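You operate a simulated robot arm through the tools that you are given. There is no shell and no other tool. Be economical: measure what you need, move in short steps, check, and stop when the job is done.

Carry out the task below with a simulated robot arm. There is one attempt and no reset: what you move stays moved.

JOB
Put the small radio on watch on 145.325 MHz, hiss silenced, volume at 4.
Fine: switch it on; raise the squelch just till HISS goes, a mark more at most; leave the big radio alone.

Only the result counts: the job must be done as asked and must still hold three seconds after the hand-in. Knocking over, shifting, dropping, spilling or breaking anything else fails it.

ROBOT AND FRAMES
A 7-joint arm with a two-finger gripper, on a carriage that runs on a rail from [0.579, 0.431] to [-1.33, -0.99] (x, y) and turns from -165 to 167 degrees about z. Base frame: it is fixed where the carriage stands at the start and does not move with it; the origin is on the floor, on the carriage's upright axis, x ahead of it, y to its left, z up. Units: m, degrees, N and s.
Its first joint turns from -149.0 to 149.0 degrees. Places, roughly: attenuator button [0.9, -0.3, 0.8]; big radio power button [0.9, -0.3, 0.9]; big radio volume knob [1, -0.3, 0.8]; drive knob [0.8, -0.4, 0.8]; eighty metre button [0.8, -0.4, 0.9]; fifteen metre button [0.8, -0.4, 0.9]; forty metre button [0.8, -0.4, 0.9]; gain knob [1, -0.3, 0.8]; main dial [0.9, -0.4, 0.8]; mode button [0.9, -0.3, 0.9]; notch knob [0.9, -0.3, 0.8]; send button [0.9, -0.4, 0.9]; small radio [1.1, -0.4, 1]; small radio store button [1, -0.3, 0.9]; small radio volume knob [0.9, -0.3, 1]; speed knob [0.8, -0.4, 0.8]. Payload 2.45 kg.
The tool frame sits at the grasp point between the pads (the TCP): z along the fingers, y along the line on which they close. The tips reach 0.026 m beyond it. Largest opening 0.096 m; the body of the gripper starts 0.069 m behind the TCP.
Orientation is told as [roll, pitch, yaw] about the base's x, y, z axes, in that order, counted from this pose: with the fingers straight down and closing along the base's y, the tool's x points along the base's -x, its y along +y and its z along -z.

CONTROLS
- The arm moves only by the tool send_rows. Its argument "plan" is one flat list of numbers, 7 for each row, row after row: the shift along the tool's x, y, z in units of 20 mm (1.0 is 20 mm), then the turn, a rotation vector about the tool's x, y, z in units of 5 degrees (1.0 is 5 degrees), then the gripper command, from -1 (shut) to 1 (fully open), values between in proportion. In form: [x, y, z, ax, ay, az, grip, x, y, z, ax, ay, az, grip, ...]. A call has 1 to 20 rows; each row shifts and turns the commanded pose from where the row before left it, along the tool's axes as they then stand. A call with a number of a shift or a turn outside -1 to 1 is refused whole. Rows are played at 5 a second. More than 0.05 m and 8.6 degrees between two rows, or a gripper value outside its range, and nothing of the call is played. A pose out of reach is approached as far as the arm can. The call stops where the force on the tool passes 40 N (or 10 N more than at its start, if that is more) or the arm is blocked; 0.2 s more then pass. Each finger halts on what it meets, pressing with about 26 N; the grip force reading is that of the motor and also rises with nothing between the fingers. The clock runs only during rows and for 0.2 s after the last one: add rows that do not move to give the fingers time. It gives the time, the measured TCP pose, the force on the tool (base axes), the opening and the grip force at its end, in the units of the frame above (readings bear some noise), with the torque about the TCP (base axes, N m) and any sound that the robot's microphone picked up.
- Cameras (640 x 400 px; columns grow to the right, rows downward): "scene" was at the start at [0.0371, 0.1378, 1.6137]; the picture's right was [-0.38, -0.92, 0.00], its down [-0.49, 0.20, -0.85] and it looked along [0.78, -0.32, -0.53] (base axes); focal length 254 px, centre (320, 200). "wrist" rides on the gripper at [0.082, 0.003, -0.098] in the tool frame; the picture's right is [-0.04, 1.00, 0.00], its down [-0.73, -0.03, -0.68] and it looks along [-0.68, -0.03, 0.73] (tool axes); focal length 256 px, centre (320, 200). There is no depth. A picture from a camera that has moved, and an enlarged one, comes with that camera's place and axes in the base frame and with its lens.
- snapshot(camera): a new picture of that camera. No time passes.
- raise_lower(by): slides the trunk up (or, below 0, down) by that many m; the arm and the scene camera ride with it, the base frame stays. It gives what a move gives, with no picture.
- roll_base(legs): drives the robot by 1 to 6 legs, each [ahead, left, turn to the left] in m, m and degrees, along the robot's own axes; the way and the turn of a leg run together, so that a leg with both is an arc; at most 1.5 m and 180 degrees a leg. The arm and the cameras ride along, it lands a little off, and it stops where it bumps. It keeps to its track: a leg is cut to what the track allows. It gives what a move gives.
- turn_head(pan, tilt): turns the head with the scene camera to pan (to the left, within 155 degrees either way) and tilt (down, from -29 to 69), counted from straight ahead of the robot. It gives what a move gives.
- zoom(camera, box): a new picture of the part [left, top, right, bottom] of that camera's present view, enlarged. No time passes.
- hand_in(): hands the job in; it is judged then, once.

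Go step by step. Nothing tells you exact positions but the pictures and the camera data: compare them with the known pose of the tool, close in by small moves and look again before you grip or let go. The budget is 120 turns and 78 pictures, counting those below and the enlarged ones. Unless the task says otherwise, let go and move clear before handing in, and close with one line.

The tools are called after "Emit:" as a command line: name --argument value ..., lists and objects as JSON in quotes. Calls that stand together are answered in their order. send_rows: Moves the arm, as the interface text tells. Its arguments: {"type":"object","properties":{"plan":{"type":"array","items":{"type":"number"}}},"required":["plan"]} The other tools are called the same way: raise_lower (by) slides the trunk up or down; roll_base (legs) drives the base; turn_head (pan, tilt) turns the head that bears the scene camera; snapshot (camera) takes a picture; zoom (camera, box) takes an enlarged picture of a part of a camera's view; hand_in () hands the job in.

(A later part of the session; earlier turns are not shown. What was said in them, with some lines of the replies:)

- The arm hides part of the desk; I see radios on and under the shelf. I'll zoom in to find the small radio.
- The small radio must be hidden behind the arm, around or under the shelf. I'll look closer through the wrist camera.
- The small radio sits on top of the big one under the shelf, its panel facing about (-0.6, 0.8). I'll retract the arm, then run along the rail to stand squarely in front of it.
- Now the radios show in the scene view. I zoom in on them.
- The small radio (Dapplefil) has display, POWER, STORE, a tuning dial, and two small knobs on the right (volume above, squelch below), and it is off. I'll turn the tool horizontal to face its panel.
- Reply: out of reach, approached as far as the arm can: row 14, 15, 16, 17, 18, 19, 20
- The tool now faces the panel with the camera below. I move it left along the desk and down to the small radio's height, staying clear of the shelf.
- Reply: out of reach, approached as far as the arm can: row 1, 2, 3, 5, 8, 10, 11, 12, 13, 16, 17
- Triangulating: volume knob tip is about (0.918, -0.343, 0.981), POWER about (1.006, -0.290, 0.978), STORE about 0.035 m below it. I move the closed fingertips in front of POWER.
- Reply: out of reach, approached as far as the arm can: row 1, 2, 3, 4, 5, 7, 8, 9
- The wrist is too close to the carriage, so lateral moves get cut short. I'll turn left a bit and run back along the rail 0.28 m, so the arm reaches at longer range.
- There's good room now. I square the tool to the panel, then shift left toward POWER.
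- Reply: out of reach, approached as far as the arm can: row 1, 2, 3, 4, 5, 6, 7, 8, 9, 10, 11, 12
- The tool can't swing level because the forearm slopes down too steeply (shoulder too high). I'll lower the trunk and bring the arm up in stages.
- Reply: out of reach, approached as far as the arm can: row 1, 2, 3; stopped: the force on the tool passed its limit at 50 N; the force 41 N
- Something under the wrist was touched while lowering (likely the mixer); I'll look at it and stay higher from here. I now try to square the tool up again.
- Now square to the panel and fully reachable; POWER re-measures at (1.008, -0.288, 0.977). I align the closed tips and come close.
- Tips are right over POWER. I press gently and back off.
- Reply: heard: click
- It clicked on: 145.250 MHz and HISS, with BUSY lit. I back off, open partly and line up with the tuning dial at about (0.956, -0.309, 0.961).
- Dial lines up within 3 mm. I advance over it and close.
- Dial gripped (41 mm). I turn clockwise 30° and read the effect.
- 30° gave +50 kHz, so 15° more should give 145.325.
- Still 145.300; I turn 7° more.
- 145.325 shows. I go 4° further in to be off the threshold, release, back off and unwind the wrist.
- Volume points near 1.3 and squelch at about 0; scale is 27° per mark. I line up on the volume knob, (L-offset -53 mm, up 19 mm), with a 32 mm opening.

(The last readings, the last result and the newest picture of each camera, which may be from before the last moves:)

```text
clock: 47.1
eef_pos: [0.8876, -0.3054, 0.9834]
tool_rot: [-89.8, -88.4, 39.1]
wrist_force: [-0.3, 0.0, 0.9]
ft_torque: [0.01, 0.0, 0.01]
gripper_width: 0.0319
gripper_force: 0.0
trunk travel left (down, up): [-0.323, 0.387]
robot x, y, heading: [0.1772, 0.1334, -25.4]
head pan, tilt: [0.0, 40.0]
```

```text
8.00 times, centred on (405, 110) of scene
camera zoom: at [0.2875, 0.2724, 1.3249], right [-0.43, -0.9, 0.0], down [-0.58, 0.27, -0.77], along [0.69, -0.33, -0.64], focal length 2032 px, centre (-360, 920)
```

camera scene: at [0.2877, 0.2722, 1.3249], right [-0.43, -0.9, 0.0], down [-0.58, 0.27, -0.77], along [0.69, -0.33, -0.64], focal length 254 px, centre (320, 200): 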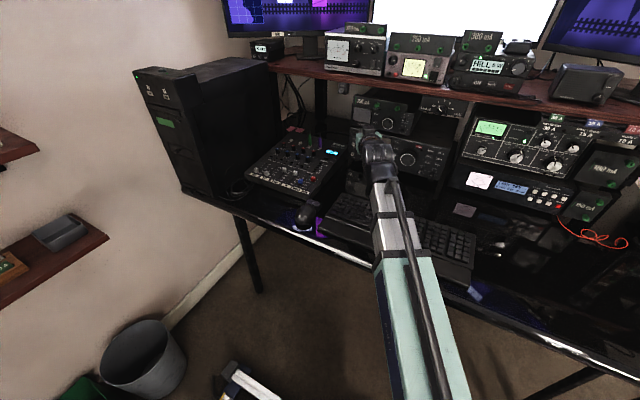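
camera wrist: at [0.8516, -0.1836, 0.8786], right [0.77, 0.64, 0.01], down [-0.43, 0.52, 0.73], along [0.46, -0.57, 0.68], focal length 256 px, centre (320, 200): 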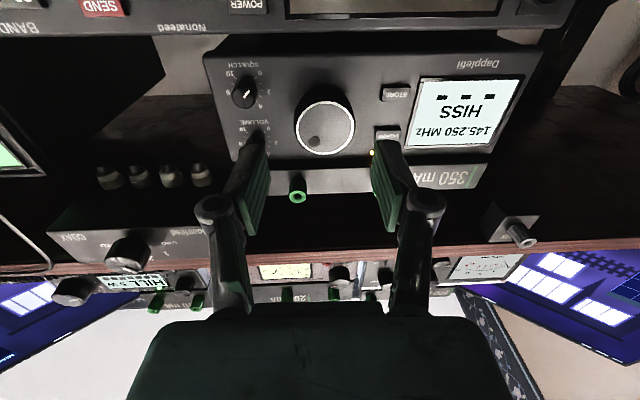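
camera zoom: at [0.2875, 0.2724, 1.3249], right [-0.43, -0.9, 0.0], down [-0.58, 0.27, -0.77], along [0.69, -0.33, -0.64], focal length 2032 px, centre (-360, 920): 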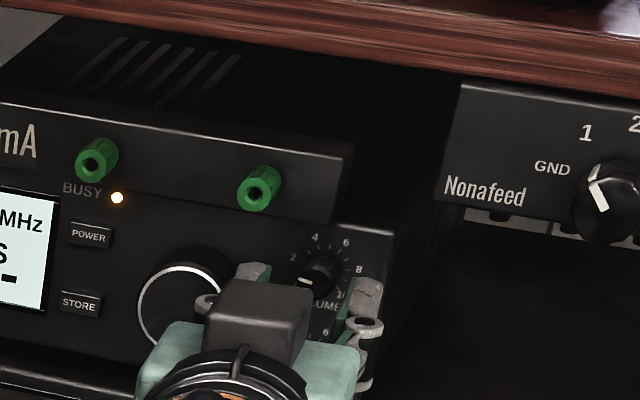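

Well centred on the volume knob. I advance 32 mm, grip, and look at force.

Emit:
send_rows --plan '[0, 0.07, 0.4, 0, 0, 0, -0.33, 0, 0, 0.4, 0, 0, 0, -0.33, 0, 0, 0.4, 0, 0, 0, -0.33, 0, 0, 0.4, 0, 0, 0, -0.33, 0, 0, 0, 0, 0, 0, -1, 0, 0, 0, 0, 0, 0, -1]'

Emit:
zoom --camera "wrist" --box '[190, 20, 510, 220]'

```text
clock: 48.5
eef_pos: [0.9085, -0.33, 0.9819]
tool_rot: [-88.5, -88.3, 37.6]
wrist_force: [-8.1, -4.2, -1.8]
ft_torque: [0.05, 0.06, -0.45]
gripper_width: 0.015
gripper_force: 41.1
trunk travel left (down, up): [-0.323, 0.387]
robot x, y, heading: [0.18, 0.1338, -25.3]
head pan, tilt: [0.0, 40.0]
```

```text
2.00 times, centred on (350, 120) of wrist
camera zoom: at [0.8464, -0.2537, 0.9003], right [0.77, 0.63, 0.01], down [-0.44, 0.52, 0.73], along [0.46, -0.57, 0.68], focal length 512 px, centre (260, 360)
```

zoom: 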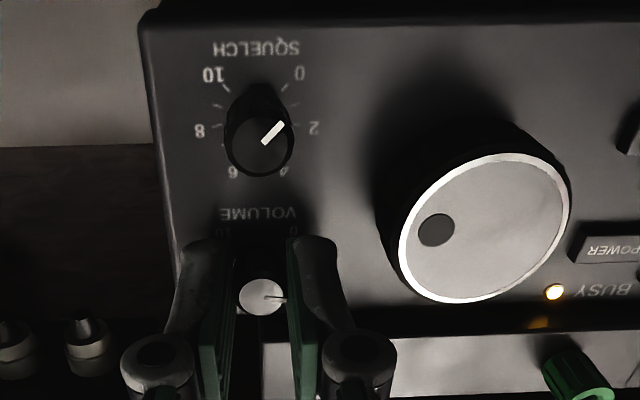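

Gripped at 15 mm; the pointer stands about horizontal-left (~1.6). I turn 60° clockwise and read.

Emit:
send_rows --plan '[0, 0, 0, 0, 0, 1, -1, 0, 0, 0, 0, 0, 1, -1, 0, 0, 0, 0, 0, 1, -1, 0, 0, 0, 0, 0, 1, -1, 0, 0, 0, 0, 0, 1, -1, 0, 0, 0, 0, 0, 1, -1, 0, 0, 0, 0, 0, 1, -1, 0, 0, 0, 0, 0, 1, -1, 0, 0, 0, 0, 0, 1, -1, 0, 0, 0, 0, 0, 1, -1, 0, 0, 0, 0, 0, 1, -1, 0, 0, 0, 0, 0, 1, -1, 0, 0, 0, 0, 0, 0, -1]'

Emit:
zoom --camera "scene" --box '[385, 95, 433, 125]'

Emit:
snapshot --camera "wrist"

```text
clock: 51.4
eef_pos: [0.909, -0.3294, 0.9801]
tool_rot: [89.7, -31.5, -140.6]
wrist_force: [-13.8, -2.5, -20.7]
ft_torque: [0.21, 0.07, -0.62]
gripper_width: 0.0145
gripper_force: 40.4
trunk travel left (down, up): [-0.323, 0.387]
robot x, y, heading: [0.1772, 0.1316, -25.3]
head pan, tilt: [0.0, 40.0]
```

```text
13.33 times, centred on (409, 110) of scene
camera zoom: at [0.2879, 0.271, 1.3249], right [-0.43, -0.9, 0.0], down [-0.58, 0.28, -0.77], along [0.69, -0.33, -0.64], focal length 3387 px, centre (-867, 1400)
```

zoom: 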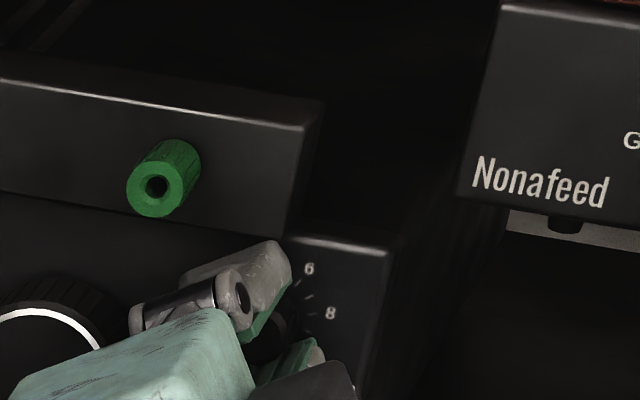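

```text
38 pictures are left
camera wrist: at [0.9021, -0.2076, 0.9409], right [0.38, 0.31, 0.87], down [-0.92, 0.12, 0.36], along [0.01, -0.94, 0.33], focal length 256 px, centre (320, 200)
```

wrist: 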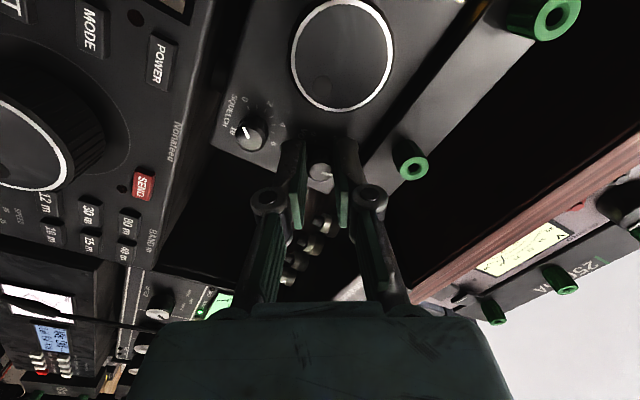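

I check whether the knob turned with the fingers.

Emit:
zoom --camera "wrist" --box '[280, 145, 360, 195]'

```text
8.00 times, centred on (320, 170) of wrist
camera zoom: at [0.9021, -0.2076, 0.9409], right [0.38, 0.31, 0.87], down [-0.92, 0.12, 0.36], along [0.01, -0.94, 0.33], focal length 2048 px, centre (320, 440)
```

zoom: 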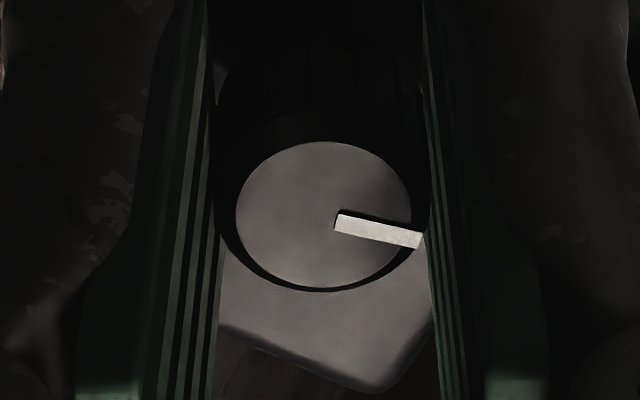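

My estimate puts it near 4.4. I release, back off and read it properly against the scale.

Emit:
send_rows --plan '[0, 0, 0, 0, 0, 0, -0.33, 0, 0, 0, 0, 0, 0, -0.33, 0, 0, -0.8, 0, 0, 0, -0.33, 0, 0, -0.8, 0, 0, 0, -0.33, 0, 0, 0, 0, 0, -1, -0.33, 0, 0, 0, 0, 0, -1, -0.33, 0, 0, 0, 0, 0, -1, -0.33, 0, 0, 0, 0, 0, -1, -0.33, 0, 0, 0, 0, 0, -1, -0.33, 0, 0, 0, 0, 0, -1, -0.33, 0, 0, 0, 0, 0, -1, -0.33, 0, 0, 0, 0, 0, -1, -0.33, 0, 0, 0, 0, 0, -1, -0.33, 0, 0, 0, 0, 0, -1, -0.33, 0, 0, 0, 0, 0, -1, -0.33, 0, 0, 0, 0, 0, -1, -0.33]'

Emit:
zoom --camera "scene" --box '[385, 105, 433, 135]'

Emit:
zoom --camera "wrist" --box '[270, 40, 390, 115]'

```text
clock: 54.8
eef_pos: [0.8875, -0.3042, 0.9832]
tool_rot: [-89.6, -88.2, 39.1]
wrist_force: [0.3, 0.7, -0.1]
ft_torque: [0.03, -0.02, 0.01]
gripper_width: 0.0323
gripper_force: 0.1
trunk travel left (down, up): [-0.323, 0.387]
robot x, y, heading: [0.1793, 0.1345, -25.3]
head pan, tilt: [0.0, 40.0]
```

```text
13.33 times, centred on (409, 120) of scene
camera zoom: at [0.2877, 0.2723, 1.3249], right [-0.43, -0.9, 0.0], down [-0.58, 0.27, -0.77], along [0.69, -0.33, -0.64], focal length 3387 px, centre (-867, 1267)
```

zoom: 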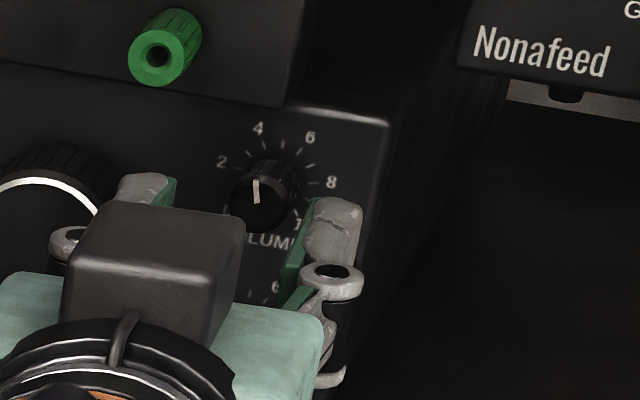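

```text
5.33 times, centred on (330, 78) of wrist
camera zoom: at [0.8268, -0.228, 0.9004], right [0.77, 0.64, 0.01], down [-0.44, 0.52, 0.73], along [0.46, -0.57, 0.68], focal length 1365 px, centre (267, 853)
```

zoom: 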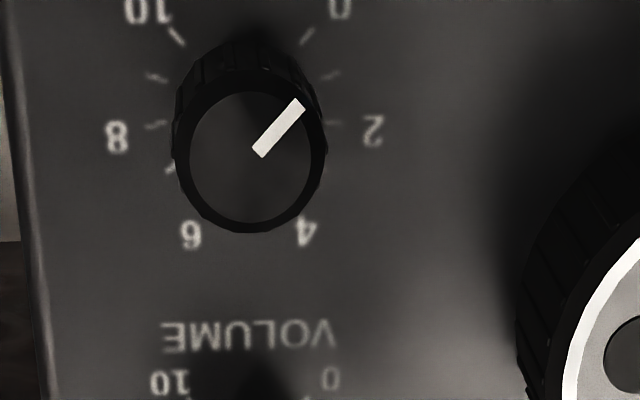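

Volume reads roughly 4.3 in this view. I take a sharper wrist look at its face.

Emit:
zoom --camera "wrist" --box '[280, 85, 376, 145]'

```text
6.67 times, centred on (328, 115) of wrist
camera zoom: at [0.8268, -0.228, 0.9004], right [0.77, 0.64, 0.01], down [-0.44, 0.52, 0.73], along [0.46, -0.57, 0.68], focal length 1707 px, centre (267, 767)
```

zoom: 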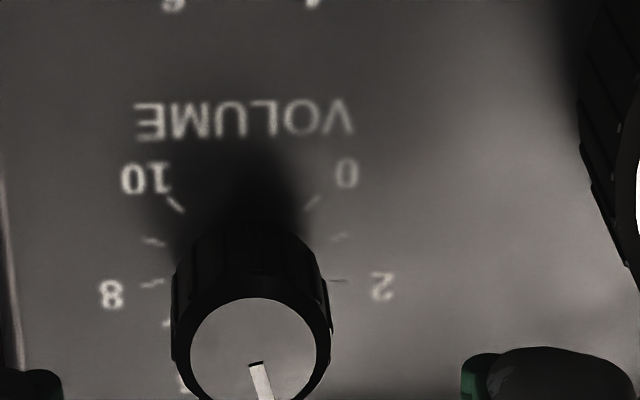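

All estimates put it near 4.4, so about 11° back. I regrip, turn back 11°, release and drop to the squelch knob's height, reading the volume from the scene camera.

Emit:
send_rows --plan '[0, -0.05, 0.4, 0, 0, 0, -0.33, 0, 0, 0.4, 0, 0, 0, -0.33, 0, 0, 0.4, 0, 0, 0, -0.33, 0, 0, 0.4, 0, 0, 0, -0.33, 0, 0, 0, 0, 0, 0, -1, 0, 0, 0, 0, 0, 0, -1, 0, 0, 0, 0, 0, -0.75, -1, 0, 0, 0, 0, 0, -0.75, -1, 0, 0, 0, 0, 0, -0.75, -1, 0, 0, 0, 0, 0, 0, -0.33, 0, 0, 0, 0, 0, 0, -0.33, 0, 0, -0.8, 0, 0, 0, -0.33, 0, 0, -0.8, 0, 0, 0, -0.33, 0.35, 0, 0, 0, 0, 0.75, -0.33, 0.85, 0, 0, 0, 0, 0.75, -0.33, 0.85, 0, 0, 0, 0, 0.75, -0.33]'

Emit:
zoom --camera "scene" --box '[385, 105, 433, 135]'

Emit:
zoom --camera "wrist" --box '[260, 60, 420, 160]'

```text
clock: 58.1
eef_pos: [0.8816, -0.3093, 0.9428]
tool_rot: [-89.8, -88.3, 39.2]
wrist_force: [0.9, 0.3, 0.6]
ft_torque: [0.02, 0.03, -0.02]
gripper_width: 0.0323
gripper_force: 0.2
trunk travel left (down, up): [-0.323, 0.387]
robot x, y, heading: [0.1826, 0.134, -25.1]
head pan, tilt: [0.0, 40.0]
```

```text
13.33 times, centred on (409, 120) of scene
camera zoom: at [0.2876, 0.2723, 1.3249], right [-0.43, -0.9, 0.0], down [-0.58, 0.27, -0.77], along [0.69, -0.33, -0.64], focal length 3387 px, centre (-867, 1267)
```

zoom: 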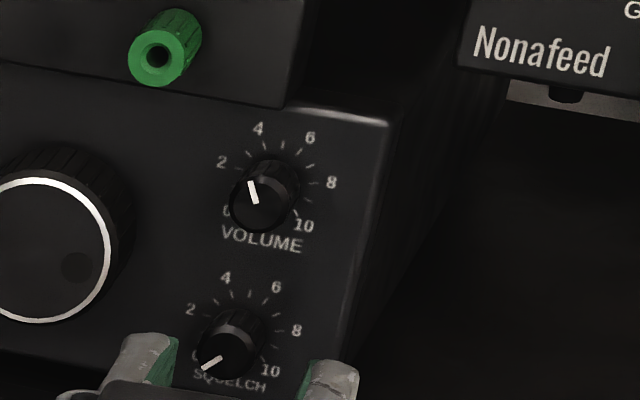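

```text
4.00 times, centred on (340, 110) of wrist
camera zoom: at [0.8203, -0.233, 0.86], right [0.77, 0.64, 0.01], down [-0.44, 0.52, 0.73], along [0.46, -0.57, 0.68], focal length 1024 px, centre (240, 560)
```

zoom: 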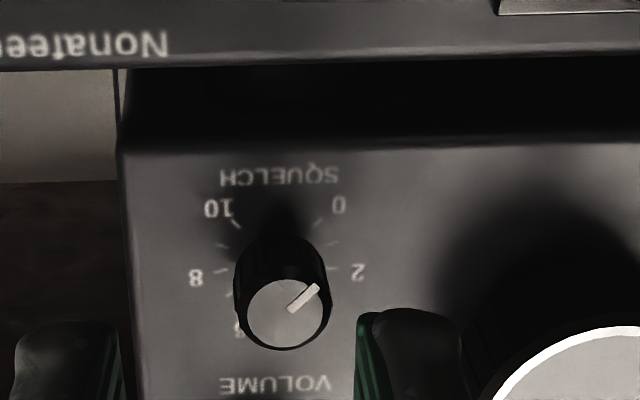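

Volume now points right at 4. The squelch knob is 8 mm left of the tool axis; I shift, advance, grip and turn it up 40°.

Emit:
send_rows --plan '[0, 0.4, 0, 0, 0, 0, -0.33, 0, 0, 0.4, 0, 0, 0, -0.33, 0, 0, 0.4, 0, 0, 0, -0.33, 0, 0, 0.4, 0, 0, 0, -0.33, 0, 0, 0.45, 0, 0, 0, -0.33, 0, 0, 0, 0, 0, 0, -1, 0, 0, 0, 0, 0, 0, -1, 0, 0, 0, 0, 0, 1, -1, 0, 0, 0, 0, 0, 1, -1, 0, 0, 0, 0, 0, 1, -1, 0, 0, 0, 0, 0, 1, -1, 0, 0, 0, 0, 0, 1, -1, 0, 0, 0, 0, 0, 1, -1, 0, 0, 0, 0, 0, 1, -1, 0, 0, 0, 0, 0, 1, -1, 0, 0, 0, 0, 0, 0, -1]'

Emit:
zoom --camera "scene" --box '[345, 85, 425, 135]'

```text
clock: 61.5
eef_pos: [0.909, -0.332, 0.9441]
tool_rot: [90.0, -51.6, -140.8]
wrist_force: [-16.6, -18.0, 4.6]
ft_torque: [-0.16, -0.1, -0.82]
gripper_width: 0.0148
gripper_force: 41.1
trunk travel left (down, up): [-0.323, 0.387]
robot x, y, heading: [0.1829, 0.1309, -25.4]
head pan, tilt: [0.0, 40.0]
```

```text
8.00 times, centred on (385, 110) of scene
camera zoom: at [0.2858, 0.2707, 1.3253], right [-0.43, -0.9, 0.0], down [-0.58, 0.28, -0.77], along [0.69, -0.33, -0.64], focal length 2032 px, centre (-200, 920)
```

zoom: 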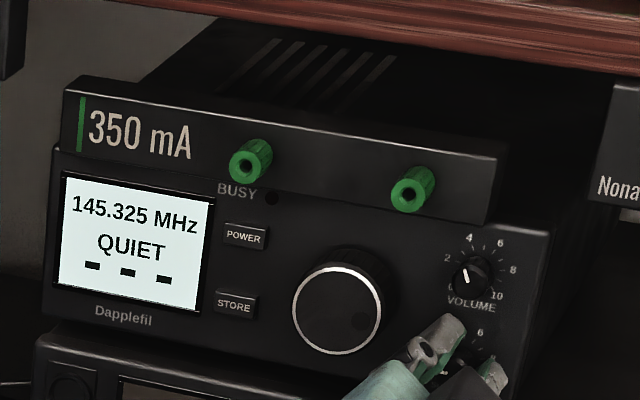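

Already QUIET. I turn back 15° to find where HISS returns.

Emit:
send_rows --plan '[0, 0, 0, 0, 0, -1, -1, 0, 0, 0, 0, 0, -1, -1, 0, 0, 0, 0, 0, -1, -1, 0, 0, 0, 0, 0, 0, -1]'

Emit:
zoom --camera "scene" --box '[345, 85, 425, 135]'

```text
clock: 62.5
eef_pos: [0.9083, -0.3322, 0.9413]
tool_rot: [89.8, -66.7, -140.6]
wrist_force: [-13.0, -19.7, 6.0]
ft_torque: [0.46, 0.35, -0.61]
gripper_width: 0.0146
gripper_force: 41.3
trunk travel left (down, up): [-0.323, 0.387]
robot x, y, heading: [0.1804, 0.1324, -25.3]
head pan, tilt: [0.0, 40.0]
```

```text
8.00 times, centred on (385, 110) of scene
camera zoom: at [0.286, 0.2707, 1.3253], right [-0.43, -0.9, 0.0], down [-0.58, 0.28, -0.77], along [0.69, -0.33, -0.64], focal length 2032 px, centre (-200, 920)
```

zoom: 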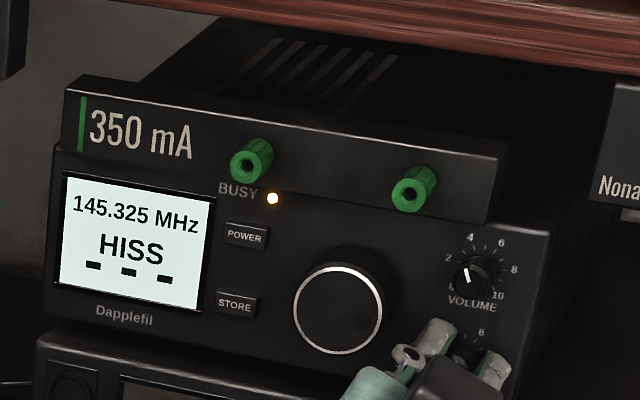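

HISS returns within 15°, so the threshold lies in between. I turn up 13° again.

Emit:
send_rows --plan '[0, 0, 0, 0, 0, 0.9, -1, 0, 0, 0, 0, 0, 0.9, -1, 0, 0, 0, 0, 0, 0.8, -1, 0, 0, 0, 0, 0, 0, -1]'

Emit:
zoom --camera "scene" --box '[345, 85, 425, 135]'

```text
clock: 63.5
eef_pos: [0.9089, -0.3319, 0.9419]
tool_rot: [89.7, -53.5, -140.6]
wrist_force: [-17.8, -17.0, -1.5]
ft_torque: [-0.11, -0.09, -0.93]
gripper_width: 0.0149
gripper_force: 40.8
trunk travel left (down, up): [-0.323, 0.387]
robot x, y, heading: [0.1812, 0.1363, -25.3]
head pan, tilt: [0.0, 40.0]
```

```text
8.00 times, centred on (385, 110) of scene
camera zoom: at [0.2861, 0.2707, 1.3252], right [-0.43, -0.9, 0.0], down [-0.58, 0.28, -0.77], along [0.69, -0.33, -0.64], focal length 2032 px, centre (-200, 920)
```

zoom: 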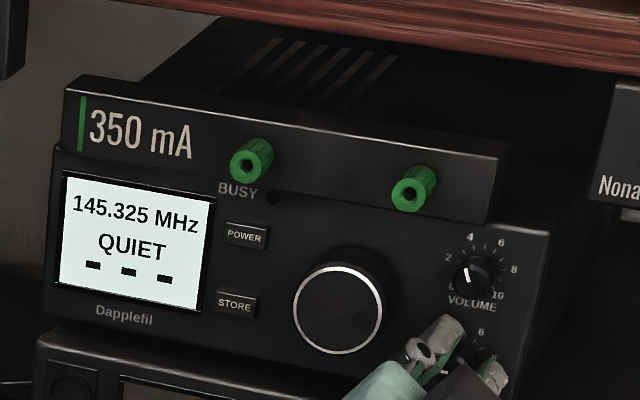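

QUIET again, within about half a mark of the threshold. I release and withdraw.

Emit:
send_rows --plan '[0, 0, 0, 0, 0, 0, -0.33, 0, 0, 0, 0, 0, 0, -0.33, 0, 0, -0.8, 0, 0, 0, -0.33, 0, 0, -0.8, 0, 0, 0, -0.33, 0, 0, -0.9, 0, 0, 0, -0.33, 0, 0, -0.9, 0, 0, 0, -0.33, 0.9, 0, -0.4, 0, 0, 0, -0.33]'

Emit:
zoom --camera "scene" --box '[345, 85, 433, 140]'

Emit:
zoom --camera "scene" --box '[385, 105, 433, 135]'

Emit:
snapshot --camera "scene"

```text
clock: 65.2
eef_pos: [0.8723, -0.2632, 0.9277]
tool_rot: [90.1, -53.8, -140.6]
wrist_force: [0.2, -1.1, 0.1]
ft_torque: [0.03, -0.01, 0.0]
gripper_width: 0.0324
gripper_force: 0.0
trunk travel left (down, up): [-0.323, 0.387]
robot x, y, heading: [0.1741, 0.133, -25.3]
head pan, tilt: [0.0, 40.0]
```

```text
7.27 times, centred on (389, 112) of scene
camera zoom: at [0.2875, 0.2722, 1.325], right [-0.43, -0.9, 0.0], down [-0.58, 0.27, -0.77], along [0.69, -0.33, -0.64], focal length 1848 px, centre (-182, 836)
```

zoom: 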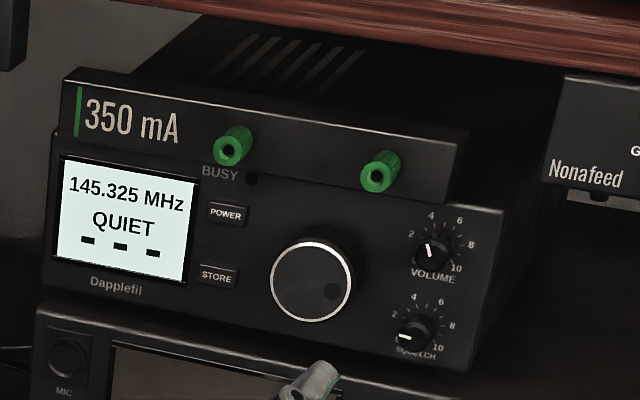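

```text
13.33 times, centred on (409, 120) of scene
camera zoom: at [0.2875, 0.2722, 1.325], right [-0.43, -0.9, 0.0], down [-0.58, 0.27, -0.77], along [0.69, -0.33, -0.64], focal length 3387 px, centre (-867, 1267)
```

zoom: 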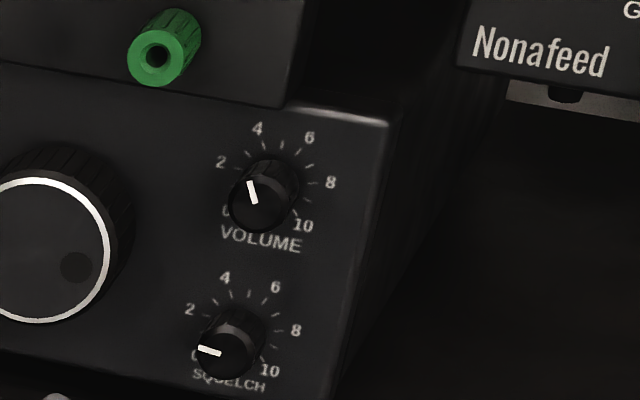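

```text
26 pictures are left
camera scene: at [0.2875, 0.2722, 1.325], right [-0.43, -0.9, 0.0], down [-0.58, 0.27, -0.77], along [0.69, -0.33, -0.64], focal length 254 px, centre (320, 200)
```

scene: 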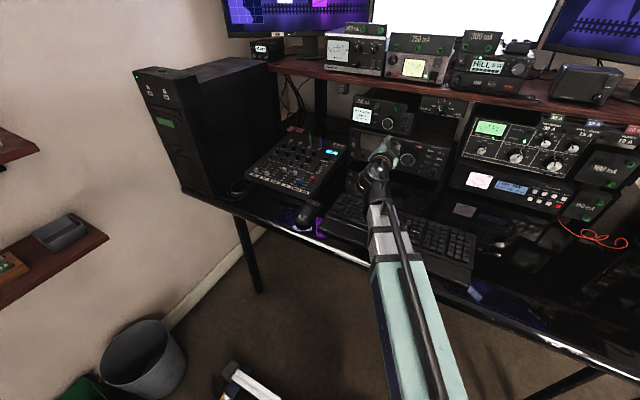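

The small radio shows 145.325 MHz and QUIET, with volume pointing at 4 and squelch just past the threshold. The arm is clear and nothing else looks disturbed, so I hand in.

Emit:
hand_in

```text
The job is handed in.
```

I've handed the job in: the small radio is on at 145.325 MHz and reads QUIET, with volume at 4 and squelch at about 1.8, within about half a mark of where HISS went. I didn't touch the big radio. While I lowered the trunk, something under the wrist (possibly the mixer) was pressed at up to 50 N. The mixer looked unmoved in the pictures afterwards, but I didn't establish what was hit.
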